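You operate a simulated robot arm through the tools that you are given. There is no shell and no other tool. Be economical: measure what you need, move in short steps, check, and stop when the job is done.

You are at the controls of a simulated two-armed robot. One attempt, no reset.

TASK
Put the blue pad on the wall bench beside the printer. Put the orange cup in the sink bowl. Take the yellow sponge and put it on the cream card on the front bench top. Turn the fridge dial to +6. Fetch the small pot and set it on the black tray. Open the top right drawer, put the ink block on the island bench under the shelves away in the inside of the top right drawer and shut the drawer again. Shut the top chest drawer. Do these in any order. Set down upright: orange cup, small pot, ink block.
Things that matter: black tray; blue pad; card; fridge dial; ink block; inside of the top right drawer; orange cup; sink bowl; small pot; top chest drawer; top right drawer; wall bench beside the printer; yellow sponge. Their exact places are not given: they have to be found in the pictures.

It is judged by the outcome, as a careful person would: the job done as asked, and still so three seconds after it is handed in. It fails if anything else is knocked over, pushed out of place, dropped, spilled or broken.

THE ROBOT
Two 7-joint arms with two-finger grippers on one trunk, on a base that drives. Base frame: it is fixed to the floor where the robot stands at the start and does not move with it; the origin is under the middle of the robot, x ahead of it, y to its left, z up. Lengths are in mm, angles in rad, forces in N, time in s.
The left shoulder is at the start at [50, 191, 1192], the right one opposite. With the tool pointing down near the work surface each hand reaches from about 200 to 740 mm from the robot's upright axis, wherever it stands, measured 20 degrees to its own side. Places, roughly: black tray (21x13x3 cm) [800, 1200, 900]; blue pad (6x4x3 cm) [700, 0, 900]; card [2500, 750, 1000]; fridge dial [4500, -900, 1100]; ink block [1000, 2250, 1000]; inside of the top right drawer [-800, 1400, 700]; orange cup (6x6x7 cm) [4900, 1600, 900]; sink bowl [4900, 1200, 600]; small pot (6x6x6 cm) [1200, 2300, 1600]; top chest drawer [1300, 1000, 1100]; top right drawer [-800, 1400, 700]; wall bench beside the printer [-800, 1300, 900]; yellow sponge (5x9x4 cm) [4700, 700, 900]. Payload 2.69 kg a hand.
Tool frame (each hand has its own): the origin (TCP) lies between the finger pads and is the grasp point; the fingertips stand 20 mm ahead of it; z points along the fingers, y is the line along which they close. The gripper opens to 100 mm. The gripper's body begins 63 mm behind the TCP.
Orientation is that of the tool frame in the base frame, as [roll, pitch, yaw] about the fixed x, y, z axes, in that order (R = Rz(yaw) Ry(pitch) Rx(roll)). With the fingers straight down and closing along the base's y, the tool's x points along the base's -x, its y along +y and its z along -z.

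THE INTERFACE
- The arms move only by the tool nudge_tool. It takes "left_commands", "right_commands" or both (then of equal length, played together; a hand with none holds still); each is a list of rows, each a list of 7 numbers: the shift along the tool's x, y, z in units of 30 mm (1.0 is 30 mm), then the turn, a rotation vector about the tool's x, y, z in units of 8 degrees (1.0 is 8 degrees), then the finger opening in mm, from 0 to 100. In form: [[tx, ty, tz, rx, ry, rz, gripper], ...]. A call has 1 to 8 rows; each row shifts and turns the commanded pose from where the row before left it, along the tool's axes as they then stand. A call with a number of a shift or a turn outside -1 to 1 is refused whole. Rows are played at 5 a second. More than 50 mm and 0.15 rad between two rows, or a gripper value outside its range, and nothing of the call is played. A pose out of reach is approached as far as the arm can. The call stops where the force on the tool passes 40 N (or 10 N more than at its start, if that is more) or the arm is blocked; 0.2 s more then pass. The fingers move at their own pace (about 153 mm/s each) and stop on an object; they squeeze with about 29 N. The grip force told is the motor's: it shows also when the fingers shut on nothing. Time passes only in rows, and 0.2 s behind the last, so rows that do not move let the fingers close. It gives the time, the measured TCP pose, the force on the tool (base axes), the opening and the grip force at its end, in the units of the frame above (readings bear some noise), with the torque about the TCP (base axes, N m) and any sound that the robot's microphone picked up.
- Cameras (640 x 400 px; columns grow to the right, rows downward): "scene" is now at [130.1, 9.9, 1375.1]; the picture's right is [0.11, -0.99, 0.00], its down [-0.46, -0.05, -0.89] and it looks along [0.88, 0.10, -0.46] (base axes); focal length 255 px, centre (320, 200). "left" rides on the left gripper at [70, 19, -99] in its tool frame; the picture's right is [-0.26, 0.97, 0.00], its down [-0.75, -0.20, -0.63] and it looks along [-0.61, -0.16, 0.78] (tool axes); focal length 230 px, centre (320, 200). "right" rides on the right gripper at [70, -19, -99] in its tool frame; the picture's right is [0.26, 0.97, 0.00], its down [-0.75, 0.20, -0.63] and it looks along [-0.61, 0.16, 0.78] (tool axes); focal length 230 px, centre (320, 200).
- snapshot(camera): a new picture of that camera. The clock stands still meanwhile.
- lift_body(by): slides the trunk up (or, below 0, down) by that many mm; the arms and the scene camera ride with it, the base frame stays. It gives what a move gives, with no picture.
- base_move(legs): drives the robot by 1 to 6 legs, each [ahead, left, turn to the left] in mm, mm and rad, along the robot's own axes; the way and the turn of a leg run together, so that a leg with both is an arc; at most 1500 mm and 3.142 rad a leg. The arms and the cameras ride along, it lands a little off, and it stops where it bumps. It gives what a move gives.
- turn_head(pan, tilt): turns the head with the scene camera to pan (to the left, within 1.396 rad either way) and tilt (down, from -0.506 to 1.204), counted from straight ahead of the robot. It gives what a move gives.
- pixel_to_xyz(camera, pixels): for up to 12 pixels [column, row] of the newest picture of that camera ("zoom" is the newest enlarged one), the place [x, y, z] in the base frame of the surface seen there, good to about 2 mm. The clock stands still meanwhile.
- enlarge(camera, box): a new picture of the part [left, top, right, bottom] of that camera's present view, enlarged. The clock stands still meanwhile.
- sign_off(): hands the job in; it is judged then, once.

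Go step by step. Measure first, check grasps and placings, and put right what went wrong. The budget is 138 turns and 172 pictures, counting those below and the enlarged ones. Unless the task says otherwise, let go and move clear before handing in.

The tools are called by a JSON object that holds its "method" and its "body". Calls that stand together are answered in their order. nudge_tool: Moves the arms, as the interface text tells. Its arguments: {"type":"object","properties":{"left_commands":{"type":"array","items":{"type":"array","items":{"type":"number"}}},"right_commands":{"type":"array","items":{"type":"array","items":{"type":"number"}}}},"required":[]} The other tools are called the same way: lift_body (by) slides the trunk up or down; base_move (legs) drives the base; turn_head (pan, tilt) turns the head that bears the scene camera; snapshot (camera) takes a picture; pixel_to_xyz (camera, pixels) gives the place of the surface under pixels of a picture; enlarge (camera, box) takes an enlarged picture of a part of a camera's view; sign_off () hands the job in.

At the start:

```text
time_s: 0.0
left_tcp_pos: [409.6, 174.2, 1184.6]
left_tool_rot: [-3.14, -0.002, -3.139]
left_contact_force: [-0.2, -0.2, 1.0]
left_moment: [-0.02, 0.0, -0.03]
left_opening: 99.7
left_grasp_force: 0.1
right_tcp_pos: [431.7, -107.2, 1192.1]
right_tool_rot: [-3.141, 0.0, 3.14]
right_contact_force: [0.2, 0.6, -0.5]
right_moment: [0.0, 0.01, 0.02]
right_opening: 100.2
right_grasp_force: 0.1
trunk travel left (down, up): [-250.0, 73.0]
robot x, y, heading: [1.2, -1.7, 0.003]
head pan, tilt: [0.115, 0.476]
```

scene: 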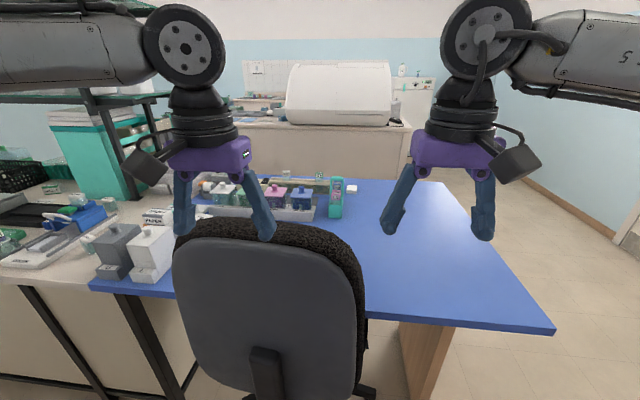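
right: 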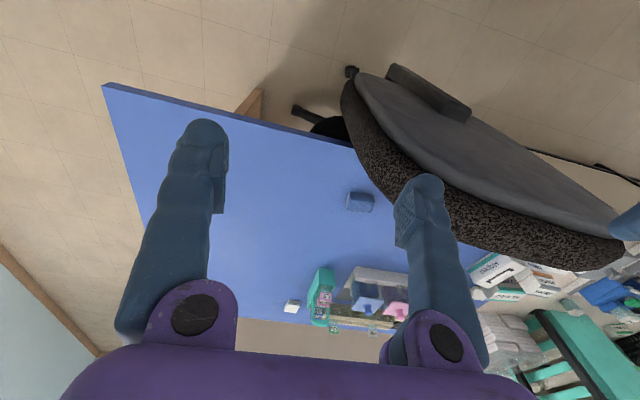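
left: 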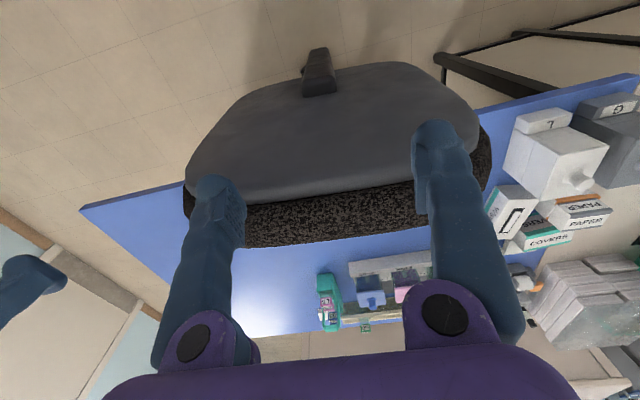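

The right camera shows the blue pad at (360,202) on the blue bench; I measure it and look around to the left.

{"method": "pixel_to_xyz", "body": {"camera": "right", "pixels": [[360, 197], [360, 207], [350, 202], [371, 202], [300, 200], [380, 110], [450, 190]]}}

{"method": "enlarge", "body": {"camera": "right", "box": [280, 140, 440, 240]}}

{"method": "turn_head", "body": {"pan": 1.2, "tilt": 0.3}}

{"method": "snapshot", "body": {"camera": "scene"}}

```text
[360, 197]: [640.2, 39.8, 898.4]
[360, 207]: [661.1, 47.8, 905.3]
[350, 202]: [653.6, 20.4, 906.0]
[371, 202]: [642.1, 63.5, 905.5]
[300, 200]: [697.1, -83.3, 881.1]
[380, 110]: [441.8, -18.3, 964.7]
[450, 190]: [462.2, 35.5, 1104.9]
```

```text
4.00 times, centred on (360, 190) of right
```

zoom: 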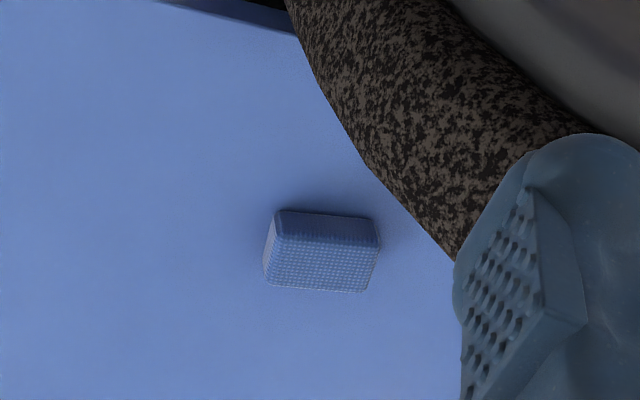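

```text
time_s: 1.3
left_tcp_pos: [410.6, 175.5, 1183.5]
left_tool_rot: [-3.141, 0.0, -3.14]
left_contact_force: [0.0, 0.1, -0.2]
left_moment: [-0.02, 0.01, -0.01]
left_opening: 100.0
left_grasp_force: 0.1
right_tcp_pos: [431.1, -108.1, 1190.7]
right_tool_rot: [-3.141, 0.0, -3.141]
right_contact_force: [0.4, -0.3, -0.6]
right_moment: [0.0, -0.01, 0.01]
right_opening: 99.9
right_grasp_force: 0.0
trunk travel left (down, up): [-250.0, 73.0]
robot x, y, heading: [-0.1, -0.8, -0.001]
head pan, tilt: [1.201, 0.3]
```

```text
167 pictures are left
```

scene: 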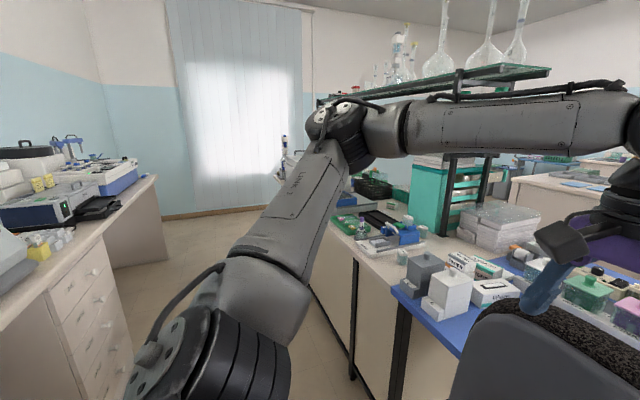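

The pad is at about (650,42), top 905, behind the chair back. I look further around to build a map.

{"method": "enlarge", "body": {"camera": "scene", "box": [300, 120, 540, 270]}}

{"method": "pixel_to_xyz", "body": {"camera": "scene", "pixels": [[375, 218], [348, 225], [405, 232], [318, 260], [375, 187], [440, 190], [490, 232], [400, 285], [160, 180], [70, 230], [100, 205], [60, 190]]}}

{"method": "turn_head", "body": {"pan": 0.6, "tilt": 0.2}}

{"method": "snapshot", "body": {"camera": "scene"}}

{"method": "turn_head", "body": {"pan": -0.5, "tilt": 0.6}}

{"method": "snapshot", "body": {"camera": "scene"}}

```text
2.67 times, centred on (420, 195) of scene
```

zoom: 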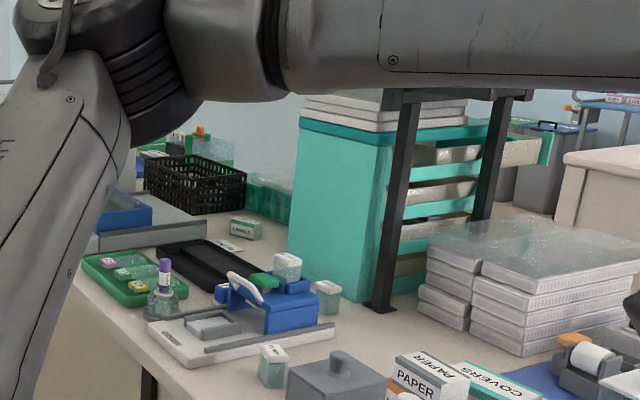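

```text
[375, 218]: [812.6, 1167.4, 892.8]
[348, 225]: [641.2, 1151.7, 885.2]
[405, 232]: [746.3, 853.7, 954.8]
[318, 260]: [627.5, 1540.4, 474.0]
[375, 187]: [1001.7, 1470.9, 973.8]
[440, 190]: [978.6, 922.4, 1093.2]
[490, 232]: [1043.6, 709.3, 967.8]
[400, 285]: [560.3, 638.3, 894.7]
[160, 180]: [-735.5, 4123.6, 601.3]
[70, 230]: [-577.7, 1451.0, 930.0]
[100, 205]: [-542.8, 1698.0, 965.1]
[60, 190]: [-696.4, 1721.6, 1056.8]
```

```text
time_s: 2.3
left_tcp_pos: [410.1, 174.2, 1183.7]
left_tool_rot: [3.141, -0.002, -3.14]
left_contact_force: [-0.1, 0.0, -0.5]
left_moment: [0.04, 0.02, -0.04]
left_opening: 100.2
left_grasp_force: 0.0
right_tcp_pos: [431.1, -108.0, 1192.4]
right_tool_rot: [3.141, 0.001, 3.141]
right_contact_force: [0.0, 0.6, 0.6]
right_moment: [0.0, 0.01, 0.02]
right_opening: 100.3
right_grasp_force: 0.1
trunk travel left (down, up): [-250.0, 73.0]
robot x, y, heading: [1.3, 0.8, 0.001]
head pan, tilt: [0.6, 0.201]
```

```text
165 pictures are left
```

scene: 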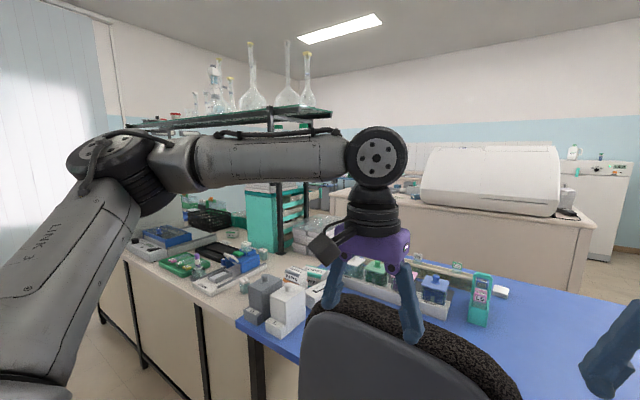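

```text
time_s: 3.6
left_tcp_pos: [409.6, 174.6, 1184.1]
left_tool_rot: [-3.141, 0.0, -3.14]
left_contact_force: [0.0, 0.0, 0.2]
left_moment: [0.04, 0.0, 0.0]
left_opening: 99.6
left_grasp_force: 0.0
right_tcp_pos: [431.8, -108.0, 1191.3]
right_tool_rot: [3.139, 0.001, -3.141]
right_contact_force: [0.1, 1.3, 0.5]
right_moment: [-0.02, -0.01, 0.0]
right_opening: 100.0
right_grasp_force: 0.1
trunk travel left (down, up): [-250.0, 73.0]
robot x, y, heading: [-2.4, -0.8, 0.005]
head pan, tilt: [-0.499, 0.6]
```

```text
164 pictures are left
```

scene: 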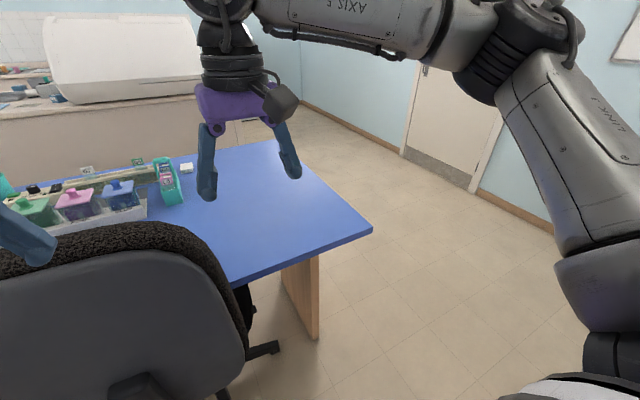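

I measure bench and chair outlines and free floor in this view.

{"method": "pixel_to_xyz", "body": {"camera": "scene", "pixels": [[368, 230], [236, 282], [288, 150], [170, 240], [220, 260], [318, 336], [187, 166], [165, 180], [408, 150], [210, 80], [100, 120], [262, 350]]}}

{"method": "turn_head", "body": {"pan": -1.2, "tilt": 0.5}}

{"method": "snapshot", "body": {"camera": "scene"}}

```text
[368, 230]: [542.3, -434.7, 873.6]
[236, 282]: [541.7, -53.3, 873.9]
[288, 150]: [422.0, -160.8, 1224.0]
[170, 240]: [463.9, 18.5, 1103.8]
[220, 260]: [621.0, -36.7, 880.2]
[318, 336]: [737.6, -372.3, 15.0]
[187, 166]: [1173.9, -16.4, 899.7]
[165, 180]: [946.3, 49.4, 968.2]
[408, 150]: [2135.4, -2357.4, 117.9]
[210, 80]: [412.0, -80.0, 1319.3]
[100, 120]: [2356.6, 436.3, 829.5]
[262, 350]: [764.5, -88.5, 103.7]
```

```text
time_s: 4.7
left_tcp_pos: [410.7, 174.8, 1184.2]
left_tool_rot: [-3.141, 0.0, -3.139]
left_contact_force: [0.4, 0.2, 0.6]
left_moment: [-0.01, 0.04, 0.0]
left_opening: 99.9
left_grasp_force: 0.1
right_tcp_pos: [431.9, -107.5, 1191.6]
right_tool_rot: [3.141, 0.002, 3.141]
right_contact_force: [0.7, -0.4, -0.8]
right_moment: [-0.01, 0.01, -0.01]
right_opening: 100.0
right_grasp_force: 0.1
trunk travel left (down, up): [-250.0, 73.0]
robot x, y, heading: [2.7, -0.2, 0.003]
head pan, tilt: [-1.201, 0.499]
```

```text
163 pictures are left
```

scene: 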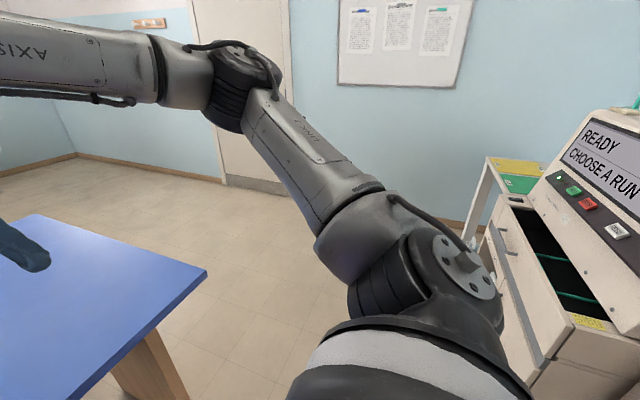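

I look down at my own base and chair to judge clearances, and back to the left for the wall bench.

{"method": "turn_head", "body": {"pan": 0.0, "tilt": 1.2}}

{"method": "snapshot", "body": {"camera": "scene"}}

```text
time_s: 6.1
left_tcp_pos: [410.2, 174.4, 1184.4]
left_tool_rot: [-3.142, -0.001, -3.139]
left_contact_force: [0.6, 0.3, -0.2]
left_moment: [-0.01, 0.05, -0.01]
left_opening: 100.2
left_grasp_force: 0.0
right_tcp_pos: [430.6, -107.8, 1193.2]
right_tool_rot: [3.141, 0.0, -3.141]
right_contact_force: [0.6, -0.5, -0.5]
right_moment: [-0.01, -0.03, 0.01]
right_opening: 100.0
right_grasp_force: 0.0
trunk travel left (down, up): [-250.0, 73.0]
robot x, y, heading: [-0.5, 0.6, 0.001]
head pan, tilt: [0.0, 1.201]
```

```text
162 pictures are left
```

scene: 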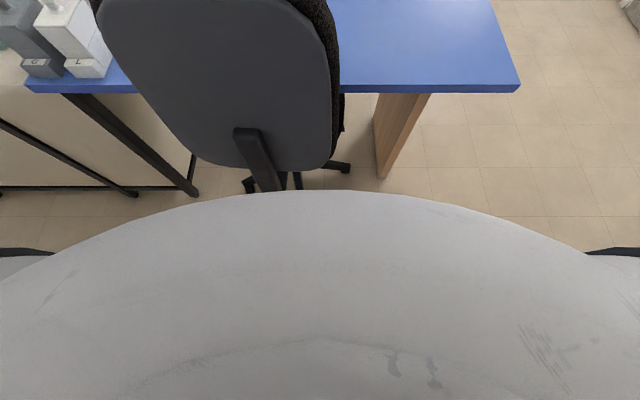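

{"method": "pixel_to_xyz", "body": {"camera": "scene", "pixels": [[320, 192], [510, 225], [320, 250], [245, 185], [348, 166], [310, 120], [200, 130], [120, 30], [337, 60], [265, 165], [190, 190], [380, 175]]}}

{"method": "turn_head", "body": {"pan": 1.39, "tilt": 0.4}}

{"method": "snapshot", "body": {"camera": "scene"}}

```text
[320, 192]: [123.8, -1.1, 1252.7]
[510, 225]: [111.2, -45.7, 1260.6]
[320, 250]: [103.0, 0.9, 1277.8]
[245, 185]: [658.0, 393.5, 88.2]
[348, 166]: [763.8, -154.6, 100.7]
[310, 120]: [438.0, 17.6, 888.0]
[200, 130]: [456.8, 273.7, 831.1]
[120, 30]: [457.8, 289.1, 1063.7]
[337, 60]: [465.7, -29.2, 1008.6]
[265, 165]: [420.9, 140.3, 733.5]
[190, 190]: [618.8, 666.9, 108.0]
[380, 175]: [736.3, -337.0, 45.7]
```

```text
time_s: 7.7
left_tcp_pos: [409.2, 174.3, 1183.4]
left_tool_rot: [-3.14, 0.0, -3.14]
left_contact_force: [-0.4, -0.5, -1.1]
left_moment: [0.01, 0.0, 0.03]
left_opening: 100.2
left_grasp_force: 0.0
right_tcp_pos: [432.0, -108.2, 1192.1]
right_tool_rot: [-3.14, 0.001, 3.141]
right_contact_force: [0.3, 0.7, 0.0]
right_moment: [0.0, 0.0, -0.02]
right_opening: 99.9
right_grasp_force: 0.0
trunk travel left (down, up): [-250.0, 73.0]
robot x, y, heading: [3.6, 2.8, 0.001]
head pan, tilt: [1.389, 0.4]
```

```text
161 pictures are left
```

scene: 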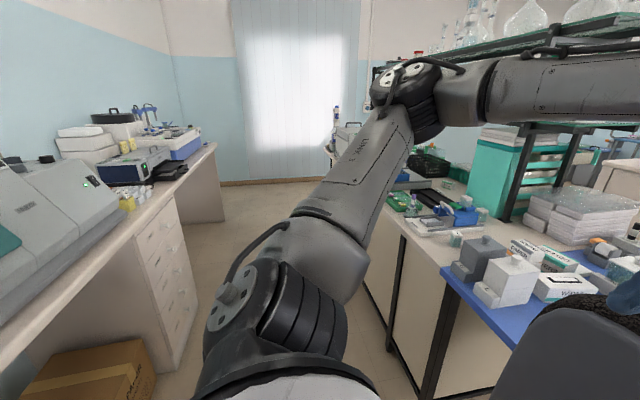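

The chair back spans y −30…290, x 420–500, top 1104; floor ahead right is free. I drive to (120,−130) so the right arm can reach the pad beside the chair.

{"method": "base_move", "body": {"legs": [[0, -130, 0], [120, 0, 0]]}}

{"method": "turn_head", "body": {"pan": 0.0, "tilt": 0.7}}

{"method": "snapshot", "body": {"camera": "right"}}

{"method": "snapshot", "body": {"camera": "scene"}}

```text
time_s: 10.3
left_tcp_pos: [530.4, 45.8, 1184.1]
left_tool_rot: [3.141, -0.002, -3.135]
left_contact_force: [0.5, 0.0, -0.1]
left_moment: [0.0, 0.03, 0.01]
left_opening: 99.9
left_grasp_force: 0.1
right_tcp_pos: [553.5, -237.5, 1193.1]
right_tool_rot: [3.141, 0.0, -3.139]
right_contact_force: [0.1, -0.4, 0.0]
right_moment: [-0.04, 0.04, -0.03]
right_opening: 100.0
right_grasp_force: 0.0
trunk travel left (down, up): [-250.0, 73.0]
robot x, y, heading: [116.6, -133.1, 0.001]
head pan, tilt: [1.389, 0.4]
```

```text
time_s: 11.8
left_tcp_pos: [529.6, 45.6, 1183.4]
left_tool_rot: [3.141, 0.001, -3.136]
left_contact_force: [-0.7, 0.0, 0.0]
left_moment: [0.03, 0.0, -0.02]
left_opening: 100.0
left_grasp_force: 0.1
right_tcp_pos: [552.4, -236.9, 1192.8]
right_tool_rot: [3.141, 0.001, -3.14]
right_contact_force: [0.1, 0.7, -0.5]
right_moment: [-0.02, 0.04, 0.02]
right_opening: 100.0
right_grasp_force: 0.1
trunk travel left (down, up): [-250.0, 73.0]
robot x, y, heading: [122.0, -132.0, -0.001]
head pan, tilt: [0.0, 0.7]
```

```text
160 pictures are left
```

right: 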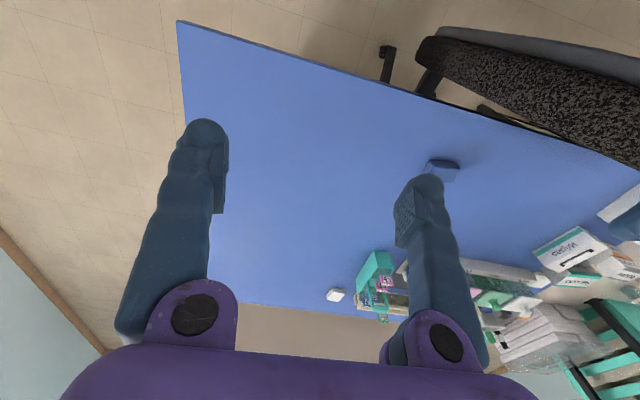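

```text
159 pictures are left
```

scene: 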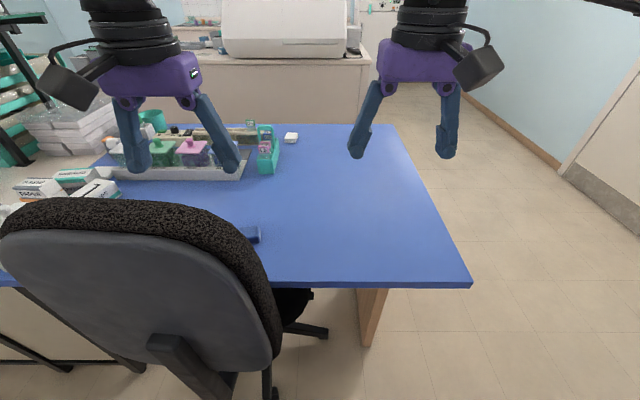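

The left hand is in the way; I draw it back left and up while the right hand goes over toward the pad at height.

{"method": "nudge_tool", "body": {"left_commands": [[0.5, 1, -0.5, 0, 0, 0, 100], [0.5, 1, -0.5, 0, 0, 0, 100], [0.5, 1, -0.5, 0, 0, 0, 100], [0.5, 1, -0.5, 0, 0, 0, 100], [0.5, 1, -0.5, 0, 0, 0, 100], [0.5, 1, 0, 0, 0, 0, 100], [0.5, 1, 0, 0, 0, 0, 100], [0.5, 1, 0, 0, 0, 0, 100]], "right_commands": [[0, 0, 0, 0, 0, 0, 100], [0, 0, 0, 0, 0, 0, 100], [-0.5, 0.5, 0, 0, 0, 0, 100], [-0.5, 1, 0, 0, 0, 0, 100], [-0.5, 1, 0, 0, 0, 0, 100], [-0.5, 1, 0, 0, 0, 0, 100], [-0.6, 1, 0, 0, 0, 0, 100], [-0.6, 1, 0, 0, 0, 0, 100]]}}

{"method": "nudge_tool", "body": {"right_commands": [[0, 1, 0, 0, 0, 0, 100], [0, 1, 0, 0, 0, 0, 100], [0, 1, 0, 0, 0, 0, 100], [0, 0.6, 0.3, 0, 0, 0, 100], [0, 0.1, 1, 0, 0, 0, 100], [0, 0, 1, 0, 0, 0, 100]]}}

{"method": "snapshot", "body": {"camera": "right"}}

{"method": "snapshot", "body": {"camera": "scene"}}

```text
time_s: 13.6
left_tcp_pos: [429.0, 267.1, 1246.3]
left_tool_rot: [-3.138, -0.002, -3.137]
left_contact_force: [0.2, -0.3, -0.1]
left_moment: [-0.02, 0.0, 0.0]
left_opening: 99.8
left_grasp_force: 0.1
left hand out of reach, approached as far as the arm can: row 8
right_tcp_pos: [650.3, -69.7, 1192.1]
right_tool_rot: [-3.141, 0.0, -3.137]
right_contact_force: [0.9, 1.2, -0.2]
right_moment: [-0.03, 0.02, -0.02]
right_opening: 100.1
right_grasp_force: 0.1
trunk travel left (down, up): [-250.0, 73.0]
robot x, y, heading: [120.1, -132.7, 0.007]
head pan, tilt: [0.0, 0.7]
```

```text
time_s: 15.0
left_tcp_pos: [430.0, 264.7, 1248.1]
left_tool_rot: [-3.141, 0.001, -3.136]
left_contact_force: [0.3, -0.6, 0.3]
left_moment: [0.03, -0.01, -0.02]
left_opening: 99.9
left_grasp_force: 0.0
right_tcp_pos: [643.0, -3.1, 1130.6]
right_tool_rot: [3.141, 0.001, -3.136]
right_contact_force: [-0.7, 0.9, -0.2]
right_moment: [0.01, 0.01, -0.01]
right_opening: 99.6
right_grasp_force: 0.1
right hand out of reach, approached as far as the arm can: row 3, 4
trunk travel left (down, up): [-250.0, 73.0]
robot x, y, heading: [116.0, -133.3, 0.005]
head pan, tilt: [0.0, 0.7]
```

```text
158 pictures are left
```

right: 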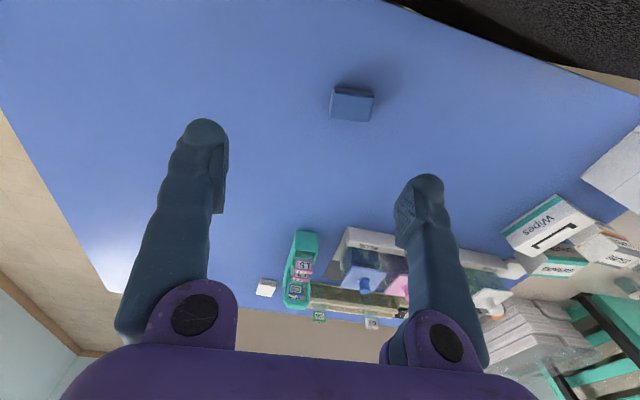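

```text
157 pictures are left
```

scene: 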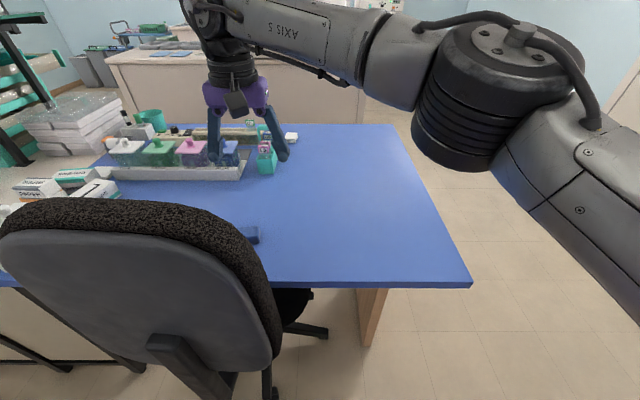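

The pad is at (352,104) in the right picture; I measure its position again.

{"method": "pixel_to_xyz", "body": {"camera": "right", "pixels": [[352, 104], [336, 103], [370, 106], [352, 92], [352, 118], [300, 104]]}}

{"method": "enlarge", "body": {"camera": "right", "box": [310, 70, 390, 120]}}

{"method": "nudge_tool", "body": {"right_commands": [[0, 0, 1, 0, 0, 0, 100], [0, 0, 1, 0, 0, 0, 100], [0, 0, 1, 0, 0, 0, 100], [0, 0, 0, 0, 0, 0, 100]]}}

{"method": "snapshot", "body": {"camera": "right"}}

```text
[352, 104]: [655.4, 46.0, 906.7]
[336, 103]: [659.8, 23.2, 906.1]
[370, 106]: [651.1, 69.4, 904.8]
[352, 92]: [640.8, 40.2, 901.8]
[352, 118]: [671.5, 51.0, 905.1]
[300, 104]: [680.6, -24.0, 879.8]
```

```text
8.00 times, centred on (350, 95) of right
```

zoom: 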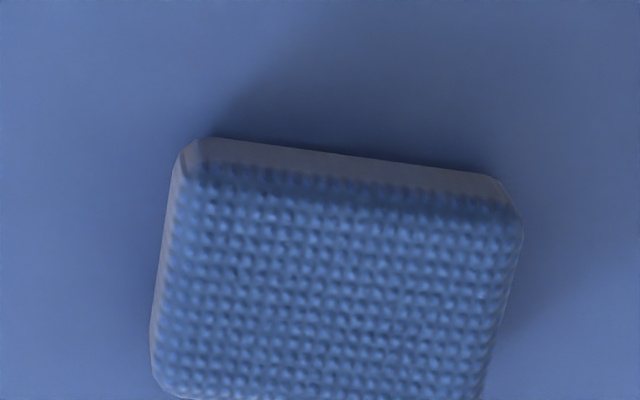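

```text
time_s: 16.0
left_tcp_pos: [429.1, 265.2, 1246.9]
left_tool_rot: [-3.139, 0.002, -3.136]
left_contact_force: [0.5, -0.8, -0.6]
left_moment: [0.0, -0.03, 0.0]
left_opening: 99.8
left_grasp_force: 0.2
right_tcp_pos: [640.7, -2.2, 1041.5]
right_tool_rot: [-3.14, 0.002, -3.139]
right_contact_force: [-0.2, -0.7, -0.1]
right_moment: [-0.02, 0.0, 0.0]
right_opening: 99.9
right_grasp_force: 0.1
trunk travel left (down, up): [-250.0, 73.0]
robot x, y, heading: [118.9, -129.7, 0.001]
head pan, tilt: [0.0, 0.7]
```

```text
155 pictures are left
```

right: 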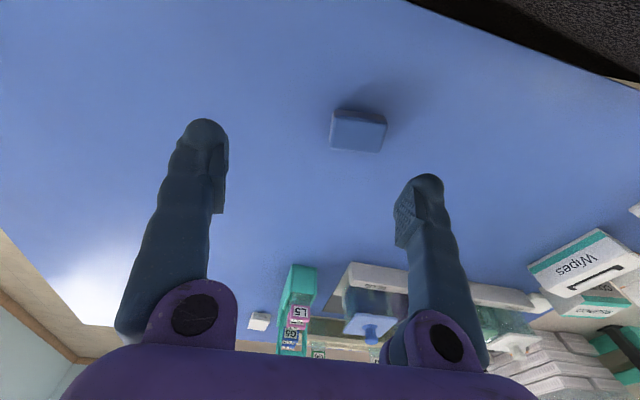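

Pad centre (655,46), yawed about 8°. I go lower, shift to it and turn the hand a little.

{"method": "nudge_tool", "body": {"right_commands": [[0, 0.5, 1, 0, 0, -0.5, 100], [-0.2, 0.5, 1, 0, 0, -0.5, 100], [-0.3, 0.5, 0, 0, 0, 0, 100], [0, 0, 0, 0, 0, 0, 100]]}}

{"method": "snapshot", "body": {"camera": "right"}}

{"method": "snapshot", "body": {"camera": "scene"}}

```text
time_s: 17.0
left_tcp_pos: [428.8, 265.6, 1247.5]
left_tool_rot: [-3.139, 0.002, -3.135]
left_contact_force: [0.8, -0.5, 0.7]
left_moment: [0.0, -0.01, 0.0]
left_opening: 99.9
left_grasp_force: 0.1
right_tcp_pos: [645.5, 25.9, 982.3]
right_tool_rot: [-3.141, 0.002, -2.996]
right_contact_force: [0.6, 0.0, 0.7]
right_moment: [0.02, 0.01, 0.04]
right_opening: 99.9
right_grasp_force: 0.1
right hand out of reach, approached as far as the arm can: row 3
trunk travel left (down, up): [-250.0, 73.0]
robot x, y, heading: [118.6, -133.2, 0.006]
head pan, tilt: [0.0, 0.7]
```

```text
154 pictures are left
```

right: 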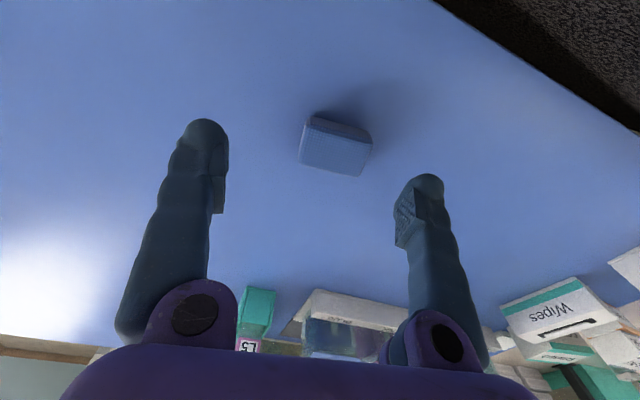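

```text
153 pictures are left
```

scene: 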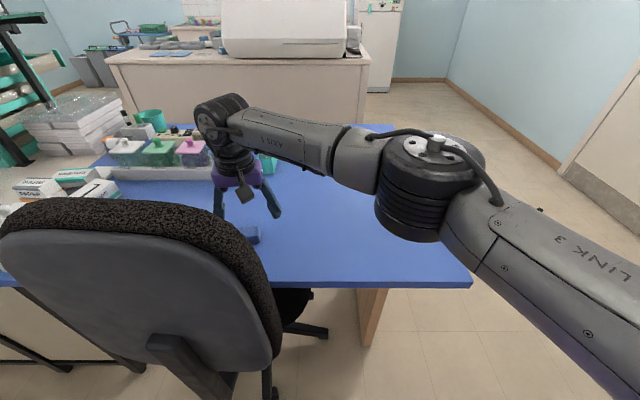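

Reach limits the hand; I nudge the base by (20,25) instead.

{"method": "base_move", "body": {"legs": [[15, 22, 0]]}}

{"method": "nudge_tool", "body": {"right_commands": [[0, 0, 1, 0, 0, 0, 100], [0, 0, 0, 0, 0, 0, 100]]}}

{"method": "snapshot", "body": {"camera": "right"}}

```text
time_s: 17.9
left_tcp_pos: [443.5, 287.3, 1247.8]
left_tool_rot: [-3.14, 0.002, -3.136]
left_contact_force: [0.3, 1.5, 0.9]
left_moment: [0.0, 0.02, -0.01]
left_opening: 100.1
left_grasp_force: 0.1
right_tcp_pos: [660.6, 48.1, 981.3]
right_tool_rot: [3.141, 0.001, -2.997]
right_contact_force: [-0.1, -0.1, 0.3]
right_moment: [0.0, 0.01, 0.0]
right_opening: 100.1
right_grasp_force: 0.1
trunk travel left (down, up): [-250.0, 73.0]
robot x, y, heading: [139.0, -105.7, 0.001]
head pan, tilt: [0.0, 0.7]
```

```text
time_s: 18.5
left_tcp_pos: [443.6, 287.0, 1246.8]
left_tool_rot: [3.141, 0.001, -3.137]
left_contact_force: [-0.1, 0.8, -0.2]
left_moment: [0.02, -0.01, -0.02]
left_opening: 100.0
left_grasp_force: 0.1
right_tcp_pos: [659.1, 45.8, 951.6]
right_tool_rot: [-3.141, 0.0, -2.998]
right_contact_force: [-0.3, -0.8, -0.1]
right_moment: [0.01, -0.03, 0.02]
right_opening: 100.2
right_grasp_force: 0.0
trunk travel left (down, up): [-250.0, 73.0]
robot x, y, heading: [132.6, -106.8, 0.003]
head pan, tilt: [0.0, 0.7]
```

```text
152 pictures are left
```

right: 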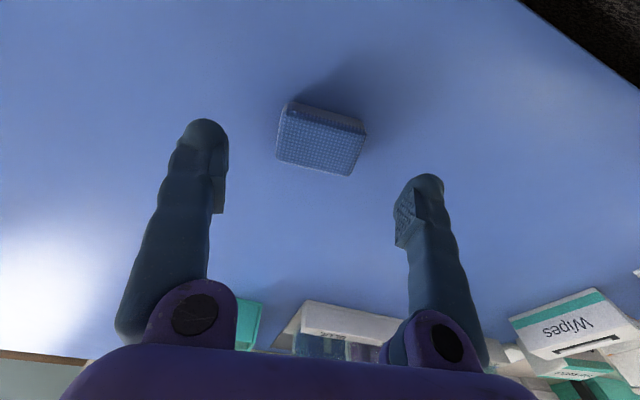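

The pad lies between and parallel to the fingers; descend to z≈902 and close.

{"method": "nudge_tool", "body": {"right_commands": [[0, 0, 1, 0, 0, 0, 100], [0, 0, 0.6, 0, 0, 0, 100], [0, 0, 0, 0, 0, 0, 40], [0, 0, 0, 0, 0, 0, 40], [0, 0, 0, 0, 0, 0, 40]]}}

{"method": "snapshot", "body": {"camera": "right"}}

```text
time_s: 19.7
left_tcp_pos: [443.3, 287.7, 1248.5]
left_tool_rot: [-3.14, 0.002, -3.137]
left_contact_force: [1.1, 0.2, -0.5]
left_moment: [0.01, 0.02, 0.01]
left_opening: 100.0
left_grasp_force: 0.2
right_tcp_pos: [663.5, 38.1, 903.1]
right_tool_rot: [-3.141, 0.002, -3.001]
right_contact_force: [0.1, -0.3, -0.7]
right_moment: [0.02, 0.03, -0.03]
right_opening: 57.4
right_grasp_force: 28.8
right hand out of reach, approached as far as the arm can: row 2
trunk travel left (down, up): [-250.0, 73.0]
robot x, y, heading: [133.0, -107.2, -0.001]
head pan, tilt: [0.0, 0.7]
```

```text
151 pictures are left
```

right: 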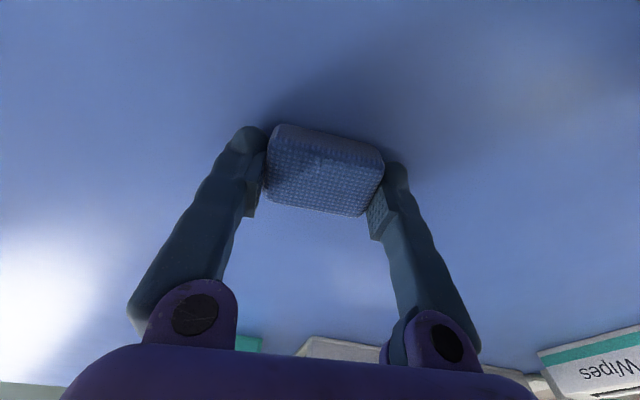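

Gripped (57 mm, 29 N). I lift it and draw the arm back right, clear of chair.

{"method": "nudge_tool", "body": {"right_commands": [[0, 0, -1, 0, 0, 0, 40], [0, -0.2, -1, 0, 0, 0, 40], [0, -0.5, -1, 0, 0, 0, 40], [0, -1, -1, 0, 0, 0, 40], [0, -1, -1, 0, 0, 0, 40], [0.3, -1, -1, 0, 0, 0, 40], [0.3, -1, -1, 0, 0, 0, 40], [0.5, -1, -1, 0, 0, 0, 40]]}}

{"method": "nudge_tool", "body": {"right_commands": [[0.6, -1, -0.6, 0, 0, 0, 40], [1, -1, 0, 0, 0, 0, 40], [1, -1, 0, 0, 0, 0, 40], [1, -1, 0, 0, 0, 0, 40], [1, -0.5, 0, 0, 0, 0, 40], [1, 0, 0, 0, 0, 0, 40]]}}

{"method": "snapshot", "body": {"camera": "right"}}

```text
time_s: 21.5
left_tcp_pos: [442.8, 286.3, 1249.0]
left_tool_rot: [-3.141, 0.002, -3.137]
left_contact_force: [-0.1, 0.7, -0.1]
left_moment: [0.02, -0.02, 0.0]
left_opening: 99.9
left_grasp_force: 0.1
right_tcp_pos: [652.7, -136.7, 1145.1]
right_tool_rot: [3.141, 0.002, -2.997]
right_contact_force: [0.2, 0.3, 0.4]
right_moment: [-0.02, -0.03, 0.04]
right_opening: 57.2
right_grasp_force: 29.3
trunk travel left (down, up): [-250.0, 73.0]
robot x, y, heading: [133.2, -107.3, 0.004]
head pan, tilt: [0.0, 0.7]
```

```text
time_s: 22.9
left_tcp_pos: [442.1, 287.0, 1249.0]
left_tool_rot: [3.14, 0.003, -3.135]
left_contact_force: [0.2, -0.3, 0.0]
left_moment: [0.02, 0.0, 0.01]
left_opening: 99.8
left_grasp_force: 0.0
right_tcp_pos: [509.2, -292.8, 1163.8]
right_tool_rot: [3.14, 0.001, -2.996]
right_contact_force: [0.3, -0.2, -0.7]
right_moment: [0.01, -0.02, -0.01]
right_opening: 57.3
right_grasp_force: 28.8
trunk travel left (down, up): [-250.0, 73.0]
robot x, y, heading: [132.1, -109.7, 0.001]
head pan, tilt: [0.0, 0.7]
```

```text
150 pictures are left
```

right: 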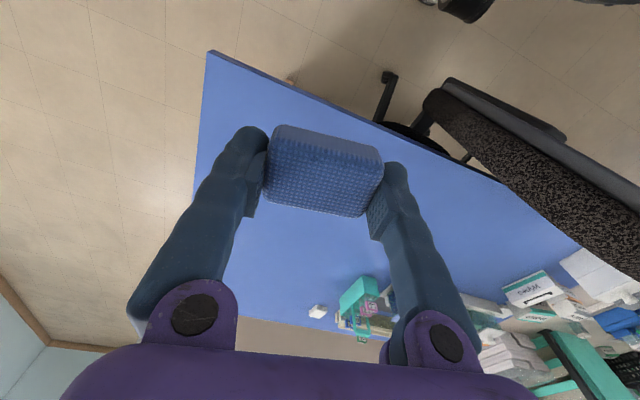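

Pad held. I back away from the bench and turn left to face up the aisle, then look.

{"method": "base_move", "body": {"legs": [[-150, 0, 0], [0, 0, 1.571]]}}

{"method": "turn_head", "body": {"pan": 0.7, "tilt": 0.4}}

{"method": "snapshot", "body": {"camera": "scene"}}

{"method": "turn_head", "body": {"pan": 0.0, "tilt": 0.4}}

{"method": "snapshot", "body": {"camera": "scene"}}

```text
time_s: 27.3
left_tcp_pos: [-304.6, 301.1, 1248.6]
left_tool_rot: [3.135, -0.003, -1.859]
left_contact_force: [-0.9, -0.4, 1.0]
left_moment: [0.02, 0.0, -0.03]
left_opening: 100.0
left_grasp_force: 0.0
right_tcp_pos: [269.3, 199.8, 1162.0]
right_tool_rot: [3.138, -0.001, -1.714]
right_contact_force: [0.6, 0.4, -0.6]
right_moment: [0.02, -0.02, -0.03]
right_opening: 57.7
right_grasp_force: 29.2
trunk travel left (down, up): [-250.0, 73.0]
robot x, y, heading: [-15.0, -109.1, 1.289]
head pan, tilt: [0.0, 0.7]
stopped in leg 2: the robot was blocked; the commanded pose is now the measured one
```

```text
time_s: 28.3
left_tcp_pos: [-304.7, 301.7, 1247.6]
left_tool_rot: [3.134, -0.006, -1.855]
left_contact_force: [0.0, -0.9, -0.5]
left_moment: [-0.01, 0.0, -0.01]
left_opening: 100.1
left_grasp_force: 0.0
right_tcp_pos: [268.7, 199.3, 1162.7]
right_tool_rot: [3.136, -0.002, -1.713]
right_contact_force: [0.6, -0.6, 0.0]
right_moment: [-0.01, 0.0, 0.0]
right_opening: 57.4
right_grasp_force: 28.9
trunk travel left (down, up): [-250.0, 73.0]
robot x, y, heading: [-16.2, -107.4, 1.287]
head pan, tilt: [0.7, 0.4]
```

```text
149 pictures are left
```

scene: 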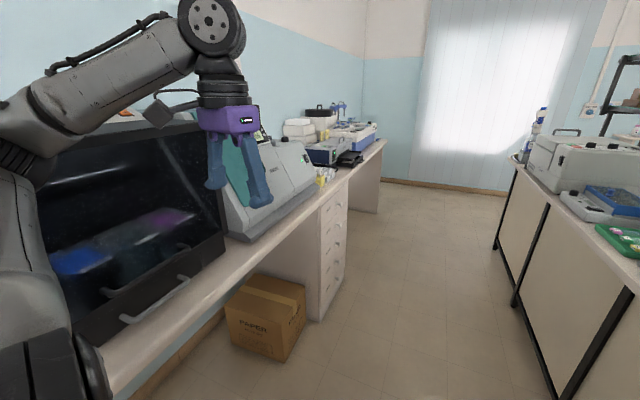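

```text
time_s: 29.4
left_tcp_pos: [-304.3, 302.4, 1246.9]
left_tool_rot: [3.135, -0.004, -1.855]
left_contact_force: [-0.2, 0.9, -1.0]
left_moment: [0.01, -0.02, -0.02]
left_opening: 99.9
left_grasp_force: 0.1
right_tcp_pos: [269.4, 200.6, 1161.9]
right_tool_rot: [3.137, 0.001, -1.713]
right_contact_force: [0.2, 0.1, 0.0]
right_moment: [-0.02, -0.01, 0.01]
right_opening: 57.3
right_grasp_force: 28.7
trunk travel left (down, up): [-250.0, 73.0]
robot x, y, heading: [-22.5, -108.8, 1.287]
head pan, tilt: [0.0, 0.4]
```

```text
148 pictures are left
```

scene: 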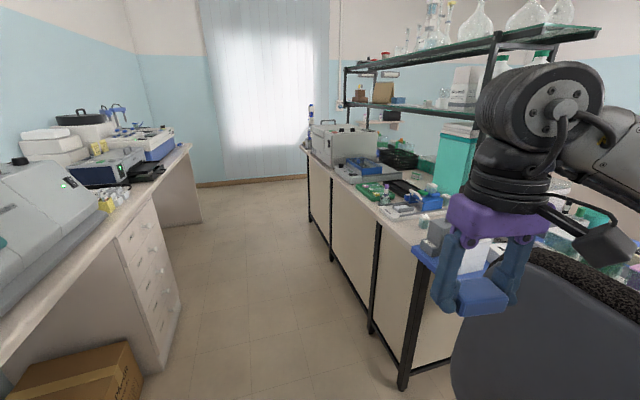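

The left elbow bumped the hood on the wall bench side; I shift right 80, draw the left hand inward, then finish the turn.

{"method": "base_move", "body": {"legs": [[0, -90, 0]]}}

{"method": "nudge_tool", "body": {"left_commands": [[0, -1, 0, 0, 0, 0, 100], [0, -1, 0, 0, 0, 0, 100], [0, -1, 0, 0, 0, 0, 100], [0, -1, 0, 0, 0, 0, 100], [0, -1, 0, 0, 0, 0, 100], [0, -1, 0, 0, 0, 0, 100], [0, -1, 0, 0, 0, 0, 100]]}}

{"method": "turn_head", "body": {"pan": 1.1, "tilt": 0.4}}

{"method": "snapshot", "body": {"camera": "scene"}}

```text
time_s: 30.8
left_tcp_pos: [-225.2, 276.0, 1247.3]
left_tool_rot: [3.139, -0.002, -1.856]
left_contact_force: [0.3, -0.1, -0.7]
left_moment: [0.0, 0.04, -0.01]
left_opening: 100.0
left_grasp_force: 0.0
right_tcp_pos: [349.1, 173.1, 1164.0]
right_tool_rot: [3.14, 0.002, -1.717]
right_contact_force: [-0.2, -0.6, 1.5]
right_moment: [-0.01, 0.02, 0.0]
right_opening: 57.2
right_grasp_force: 29.0
trunk travel left (down, up): [-250.0, 73.0]
robot x, y, heading: [66.9, -131.1, 1.285]
head pan, tilt: [0.0, 0.4]
```

```text
time_s: 32.4
left_tcp_pos: [-22.5, 216.8, 1248.3]
left_tool_rot: [3.139, 0.0, -1.856]
left_contact_force: [0.5, 0.6, -0.5]
left_moment: [0.02, 0.02, -0.02]
left_opening: 100.0
left_grasp_force: 0.0
right_tcp_pos: [350.0, 173.1, 1163.6]
right_tool_rot: [3.139, 0.001, -1.716]
right_contact_force: [-0.7, -0.3, -0.1]
right_moment: [0.02, 0.03, 0.05]
right_opening: 57.0
right_grasp_force: 28.6
trunk travel left (down, up): [-250.0, 73.0]
robot x, y, heading: [62.8, -135.6, 1.283]
head pan, tilt: [0.0, 0.4]
```

```text
time_s: 33.8
left_tcp_pos: [-24.3, 216.4, 1245.9]
left_tool_rot: [3.139, 0.001, -1.856]
left_contact_force: [0.2, 0.9, 0.0]
left_moment: [0.02, -0.03, 0.0]
left_opening: 100.4
left_grasp_force: 0.0
right_tcp_pos: [347.7, 173.5, 1163.6]
right_tool_rot: [-3.141, 0.0, -1.716]
right_contact_force: [-0.6, 0.1, 0.0]
right_moment: [0.01, 0.03, 0.02]
right_opening: 57.5
right_grasp_force: 28.7
trunk travel left (down, up): [-250.0, 73.0]
robot x, y, heading: [68.1, -134.5, 1.286]
head pan, tilt: [1.1, 0.4]
```

```text
147 pictures are left
```

scene: 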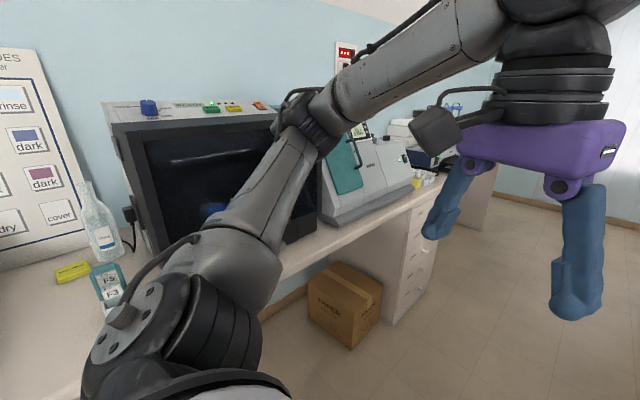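

Nothing disturbed. I measure the wall bench's front line and objects from here.

{"method": "pixel_to_xyz", "body": {"camera": "scene", "pixels": [[300, 262], [395, 210], [400, 180], [365, 190], [310, 230], [345, 290], [402, 270], [290, 150], [425, 182], [200, 110]]}}

{"method": "base_move", "body": {"legs": [[0, 40, 0.285], [700, 0, 0]]}}

{"method": "turn_head", "body": {"pan": 0.6, "tilt": 0.4}}

{"method": "snapshot", "body": {"camera": "scene"}}

```text
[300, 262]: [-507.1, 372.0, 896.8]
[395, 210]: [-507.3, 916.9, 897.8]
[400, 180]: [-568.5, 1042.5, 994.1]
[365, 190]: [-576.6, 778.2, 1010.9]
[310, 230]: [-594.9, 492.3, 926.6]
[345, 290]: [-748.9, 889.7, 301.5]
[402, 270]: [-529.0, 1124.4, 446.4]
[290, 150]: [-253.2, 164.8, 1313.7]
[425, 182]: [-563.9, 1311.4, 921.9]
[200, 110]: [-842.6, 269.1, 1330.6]
```

```text
time_s: 38.5
left_tcp_pos: [-164.1, 881.9, 1247.6]
left_tool_rot: [3.139, -0.002, -1.559]
left_contact_force: [-0.5, 1.3, 0.4]
left_moment: [0.0, 0.01, 0.03]
left_opening: 99.7
left_grasp_force: 0.2
right_tcp_pos: [205.2, 949.0, 1163.2]
right_tool_rot: [3.141, 0.002, -1.421]
right_contact_force: [-0.2, 0.6, -0.7]
right_moment: [-0.04, 0.0, 0.02]
right_opening: 57.3
right_grasp_force: 28.7
trunk travel left (down, up): [-250.0, 73.0]
robot x, y, heading: [25.0, 571.2, 1.579]
head pan, tilt: [1.1, 0.4]
```

```text
time_s: 39.5
left_tcp_pos: [-164.4, 880.7, 1248.0]
left_tool_rot: [3.14, -0.002, -1.56]
left_contact_force: [-1.3, 0.0, 0.6]
left_moment: [0.01, -0.01, 0.0]
left_opening: 100.0
left_grasp_force: 0.0
right_tcp_pos: [204.7, 950.2, 1164.8]
right_tool_rot: [-3.141, 0.003, -1.421]
right_contact_force: [-0.3, -0.6, -0.6]
right_moment: [-0.03, 0.01, 0.0]
right_opening: 57.2
right_grasp_force: 28.7
trunk travel left (down, up): [-250.0, 73.0]
robot x, y, heading: [24.0, 573.4, 1.579]
head pan, tilt: [0.6, 0.4]
```

```text
146 pictures are left
```

scene: 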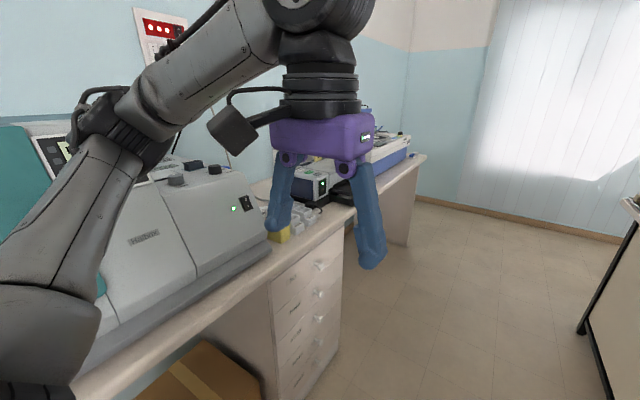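

I drive on to y≈1150 and turn to face the wall bench.

{"method": "base_move", "body": {"legs": [[580, 0, 0], [0, 0, 1.563]]}}

{"method": "turn_head", "body": {"pan": 0.0, "tilt": 0.6}}

{"method": "snapshot", "body": {"camera": "scene"}}

{"method": "turn_head", "body": {"pan": -0.6, "tilt": 0.6}}

{"method": "snapshot", "body": {"camera": "scene"}}

```text
time_s: 46.5
left_tcp_pos: [-300.3, 979.7, 1248.2]
left_tool_rot: [3.14, -0.001, -0.043]
left_contact_force: [0.5, -0.6, -0.1]
left_moment: [-0.02, 0.01, 0.0]
left_opening: 100.1
left_grasp_force: 0.1
right_tcp_pos: [-346.8, 1351.7, 1164.8]
right_tool_rot: [-3.141, 0.001, 0.097]
right_contact_force: [0.1, -0.5, 0.5]
right_moment: [-0.01, 0.01, 0.02]
right_opening: 57.2
right_grasp_force: 29.1
trunk travel left (down, up): [-250.0, 73.0]
robot x, y, heading: [16.7, 1152.4, 3.102]
head pan, tilt: [0.6, 0.4]
```

```text
time_s: 47.5
left_tcp_pos: [-299.3, 980.4, 1246.7]
left_tool_rot: [3.14, 0.001, -0.043]
left_contact_force: [-0.6, 0.0, 0.0]
left_moment: [-0.01, 0.0, -0.03]
left_opening: 100.1
left_grasp_force: 0.1
right_tcp_pos: [-347.7, 1351.9, 1163.5]
right_tool_rot: [3.141, 0.001, 0.095]
right_contact_force: [-0.2, -0.1, 0.4]
right_moment: [0.0, -0.03, 0.02]
right_opening: 57.5
right_grasp_force: 29.0
trunk travel left (down, up): [-250.0, 73.0]
robot x, y, heading: [17.7, 1152.9, 3.099]
head pan, tilt: [0.0, 0.6]
```

```text
145 pictures are left
```

scene: 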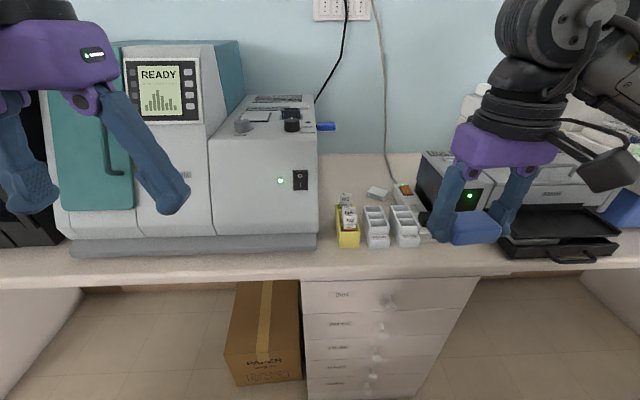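

```text
time_s: 48.5
left_tcp_pos: [-300.0, 979.5, 1247.1]
left_tool_rot: [3.14, 0.0, -0.044]
left_contact_force: [-0.9, 0.0, -0.7]
left_moment: [0.0, 0.01, -0.01]
left_opening: 99.9
left_grasp_force: 0.0
right_tcp_pos: [-347.5, 1350.6, 1163.5]
right_tool_rot: [-3.141, 0.002, 0.097]
right_contact_force: [0.6, -0.2, 0.2]
right_moment: [0.04, -0.02, -0.03]
right_opening: 57.4
right_grasp_force: 28.6
trunk travel left (down, up): [-250.0, 73.0]
robot x, y, heading: [17.4, 1150.5, 3.099]
head pan, tilt: [-0.6, 0.6]
```

```text
144 pictures are left
```

scene: 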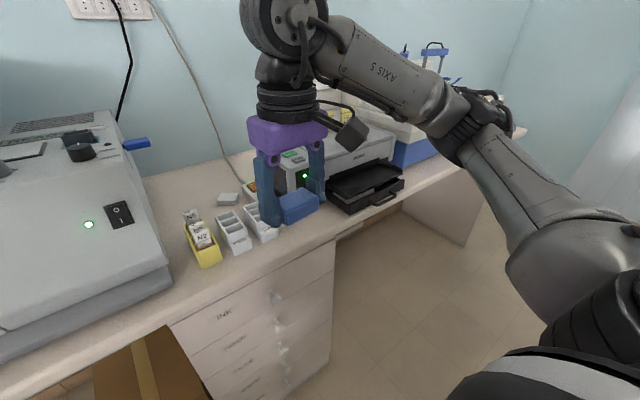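

The printer is the unit at (470,190) with a black tray; free bench left of it and around the small bins. I measure these points (this view) and take a closer look.

{"method": "pixel_to_xyz", "body": {"camera": "scene", "pixels": [[228, 200], [200, 195], [190, 225], [232, 235], [262, 232], [300, 185], [345, 205], [240, 265], [320, 230], [160, 250], [278, 297], [225, 315]]}}

{"method": "enlarge", "body": {"camera": "scene", "box": [140, 150, 380, 300]}}

{"method": "snapshot", "body": {"camera": "right"}}

```text
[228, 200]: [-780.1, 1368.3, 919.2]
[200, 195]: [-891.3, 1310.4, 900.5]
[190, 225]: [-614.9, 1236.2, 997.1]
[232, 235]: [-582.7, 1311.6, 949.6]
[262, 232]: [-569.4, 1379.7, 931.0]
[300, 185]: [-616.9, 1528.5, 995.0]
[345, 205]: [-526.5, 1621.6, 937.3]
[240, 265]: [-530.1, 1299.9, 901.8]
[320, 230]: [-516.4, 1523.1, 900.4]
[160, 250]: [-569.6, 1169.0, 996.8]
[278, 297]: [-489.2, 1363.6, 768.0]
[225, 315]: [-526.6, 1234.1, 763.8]
```

```text
2.67 times, centred on (260, 225) of scene
```

zoom: 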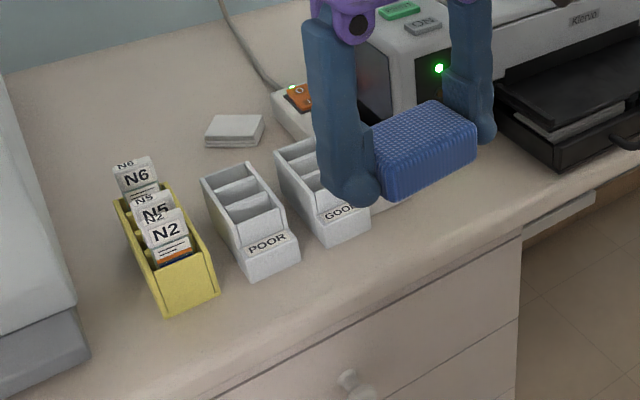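

```text
142 pictures are left
```

right: 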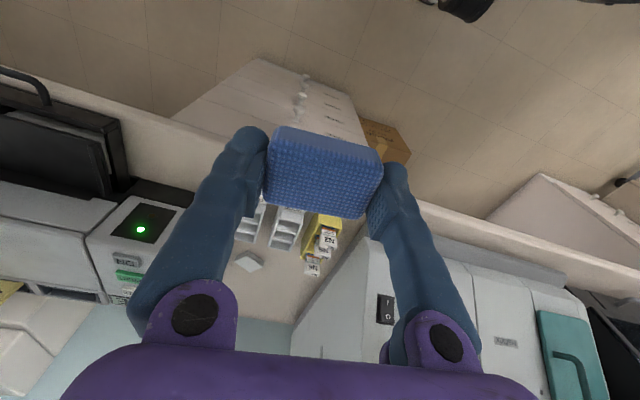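

Free bench lies behind the bins around (−790,1290), between the grey machine and the printer. I drive closer and look for an exact spot.

{"method": "pixel_to_xyz", "body": {"camera": "zoom", "pixels": [[130, 110], [80, 130], [60, 150], [210, 145], [270, 100], [140, 170], [205, 185], [30, 200], [170, 80], [75, 350]]}}

{"method": "base_move", "body": {"legs": [[135, 70, 0.04]]}}

{"method": "snapshot", "body": {"camera": "right"}}

{"method": "snapshot", "body": {"camera": "scene"}}

```text
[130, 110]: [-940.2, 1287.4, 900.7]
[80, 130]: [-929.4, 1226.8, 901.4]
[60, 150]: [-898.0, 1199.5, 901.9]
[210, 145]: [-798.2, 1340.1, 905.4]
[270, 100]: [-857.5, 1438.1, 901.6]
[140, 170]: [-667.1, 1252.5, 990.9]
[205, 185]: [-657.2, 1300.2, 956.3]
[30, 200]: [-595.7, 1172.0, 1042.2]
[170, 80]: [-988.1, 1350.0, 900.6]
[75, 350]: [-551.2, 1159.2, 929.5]
```

```text
time_s: 49.8
left_tcp_pos: [-427.9, 901.6, 1246.7]
left_tool_rot: [3.141, -0.001, 0.001]
left_contact_force: [-0.4, -0.2, 1.1]
left_moment: [0.03, -0.07, 0.02]
left_opening: 99.9
left_grasp_force: 0.1
right_tcp_pos: [-491.7, 1269.8, 1163.3]
right_tool_rot: [-3.141, 0.002, 0.14]
right_contact_force: [0.1, 0.9, -0.5]
right_moment: [0.0, -0.03, -0.01]
right_opening: 57.5
right_grasp_force: 29.0
trunk travel left (down, up): [-250.0, 73.0]
robot x, y, heading: [-121.7, 1086.6, -3.142]
head pan, tilt: [-0.6, 0.6]
```

```text
141 pictures are left
```

right: 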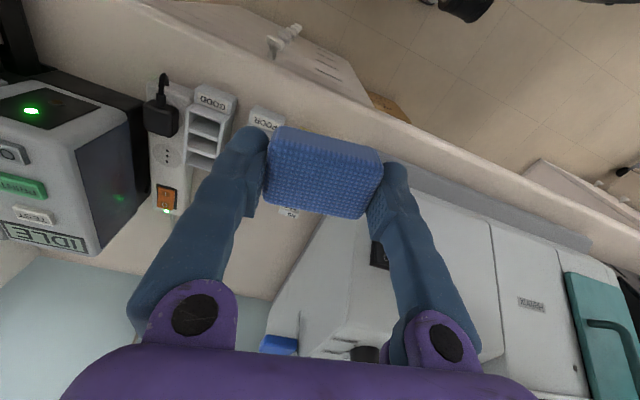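

```text
140 pictures are left
```

scene: 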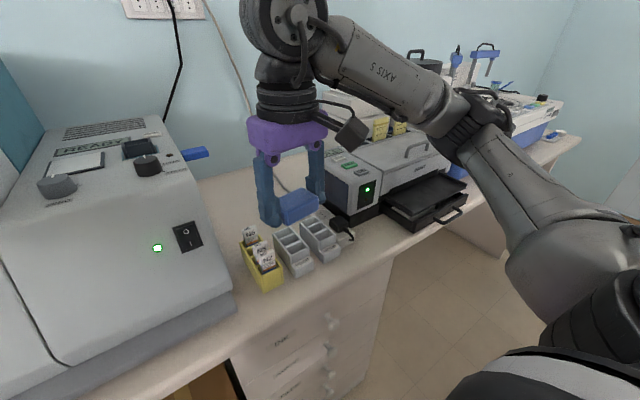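

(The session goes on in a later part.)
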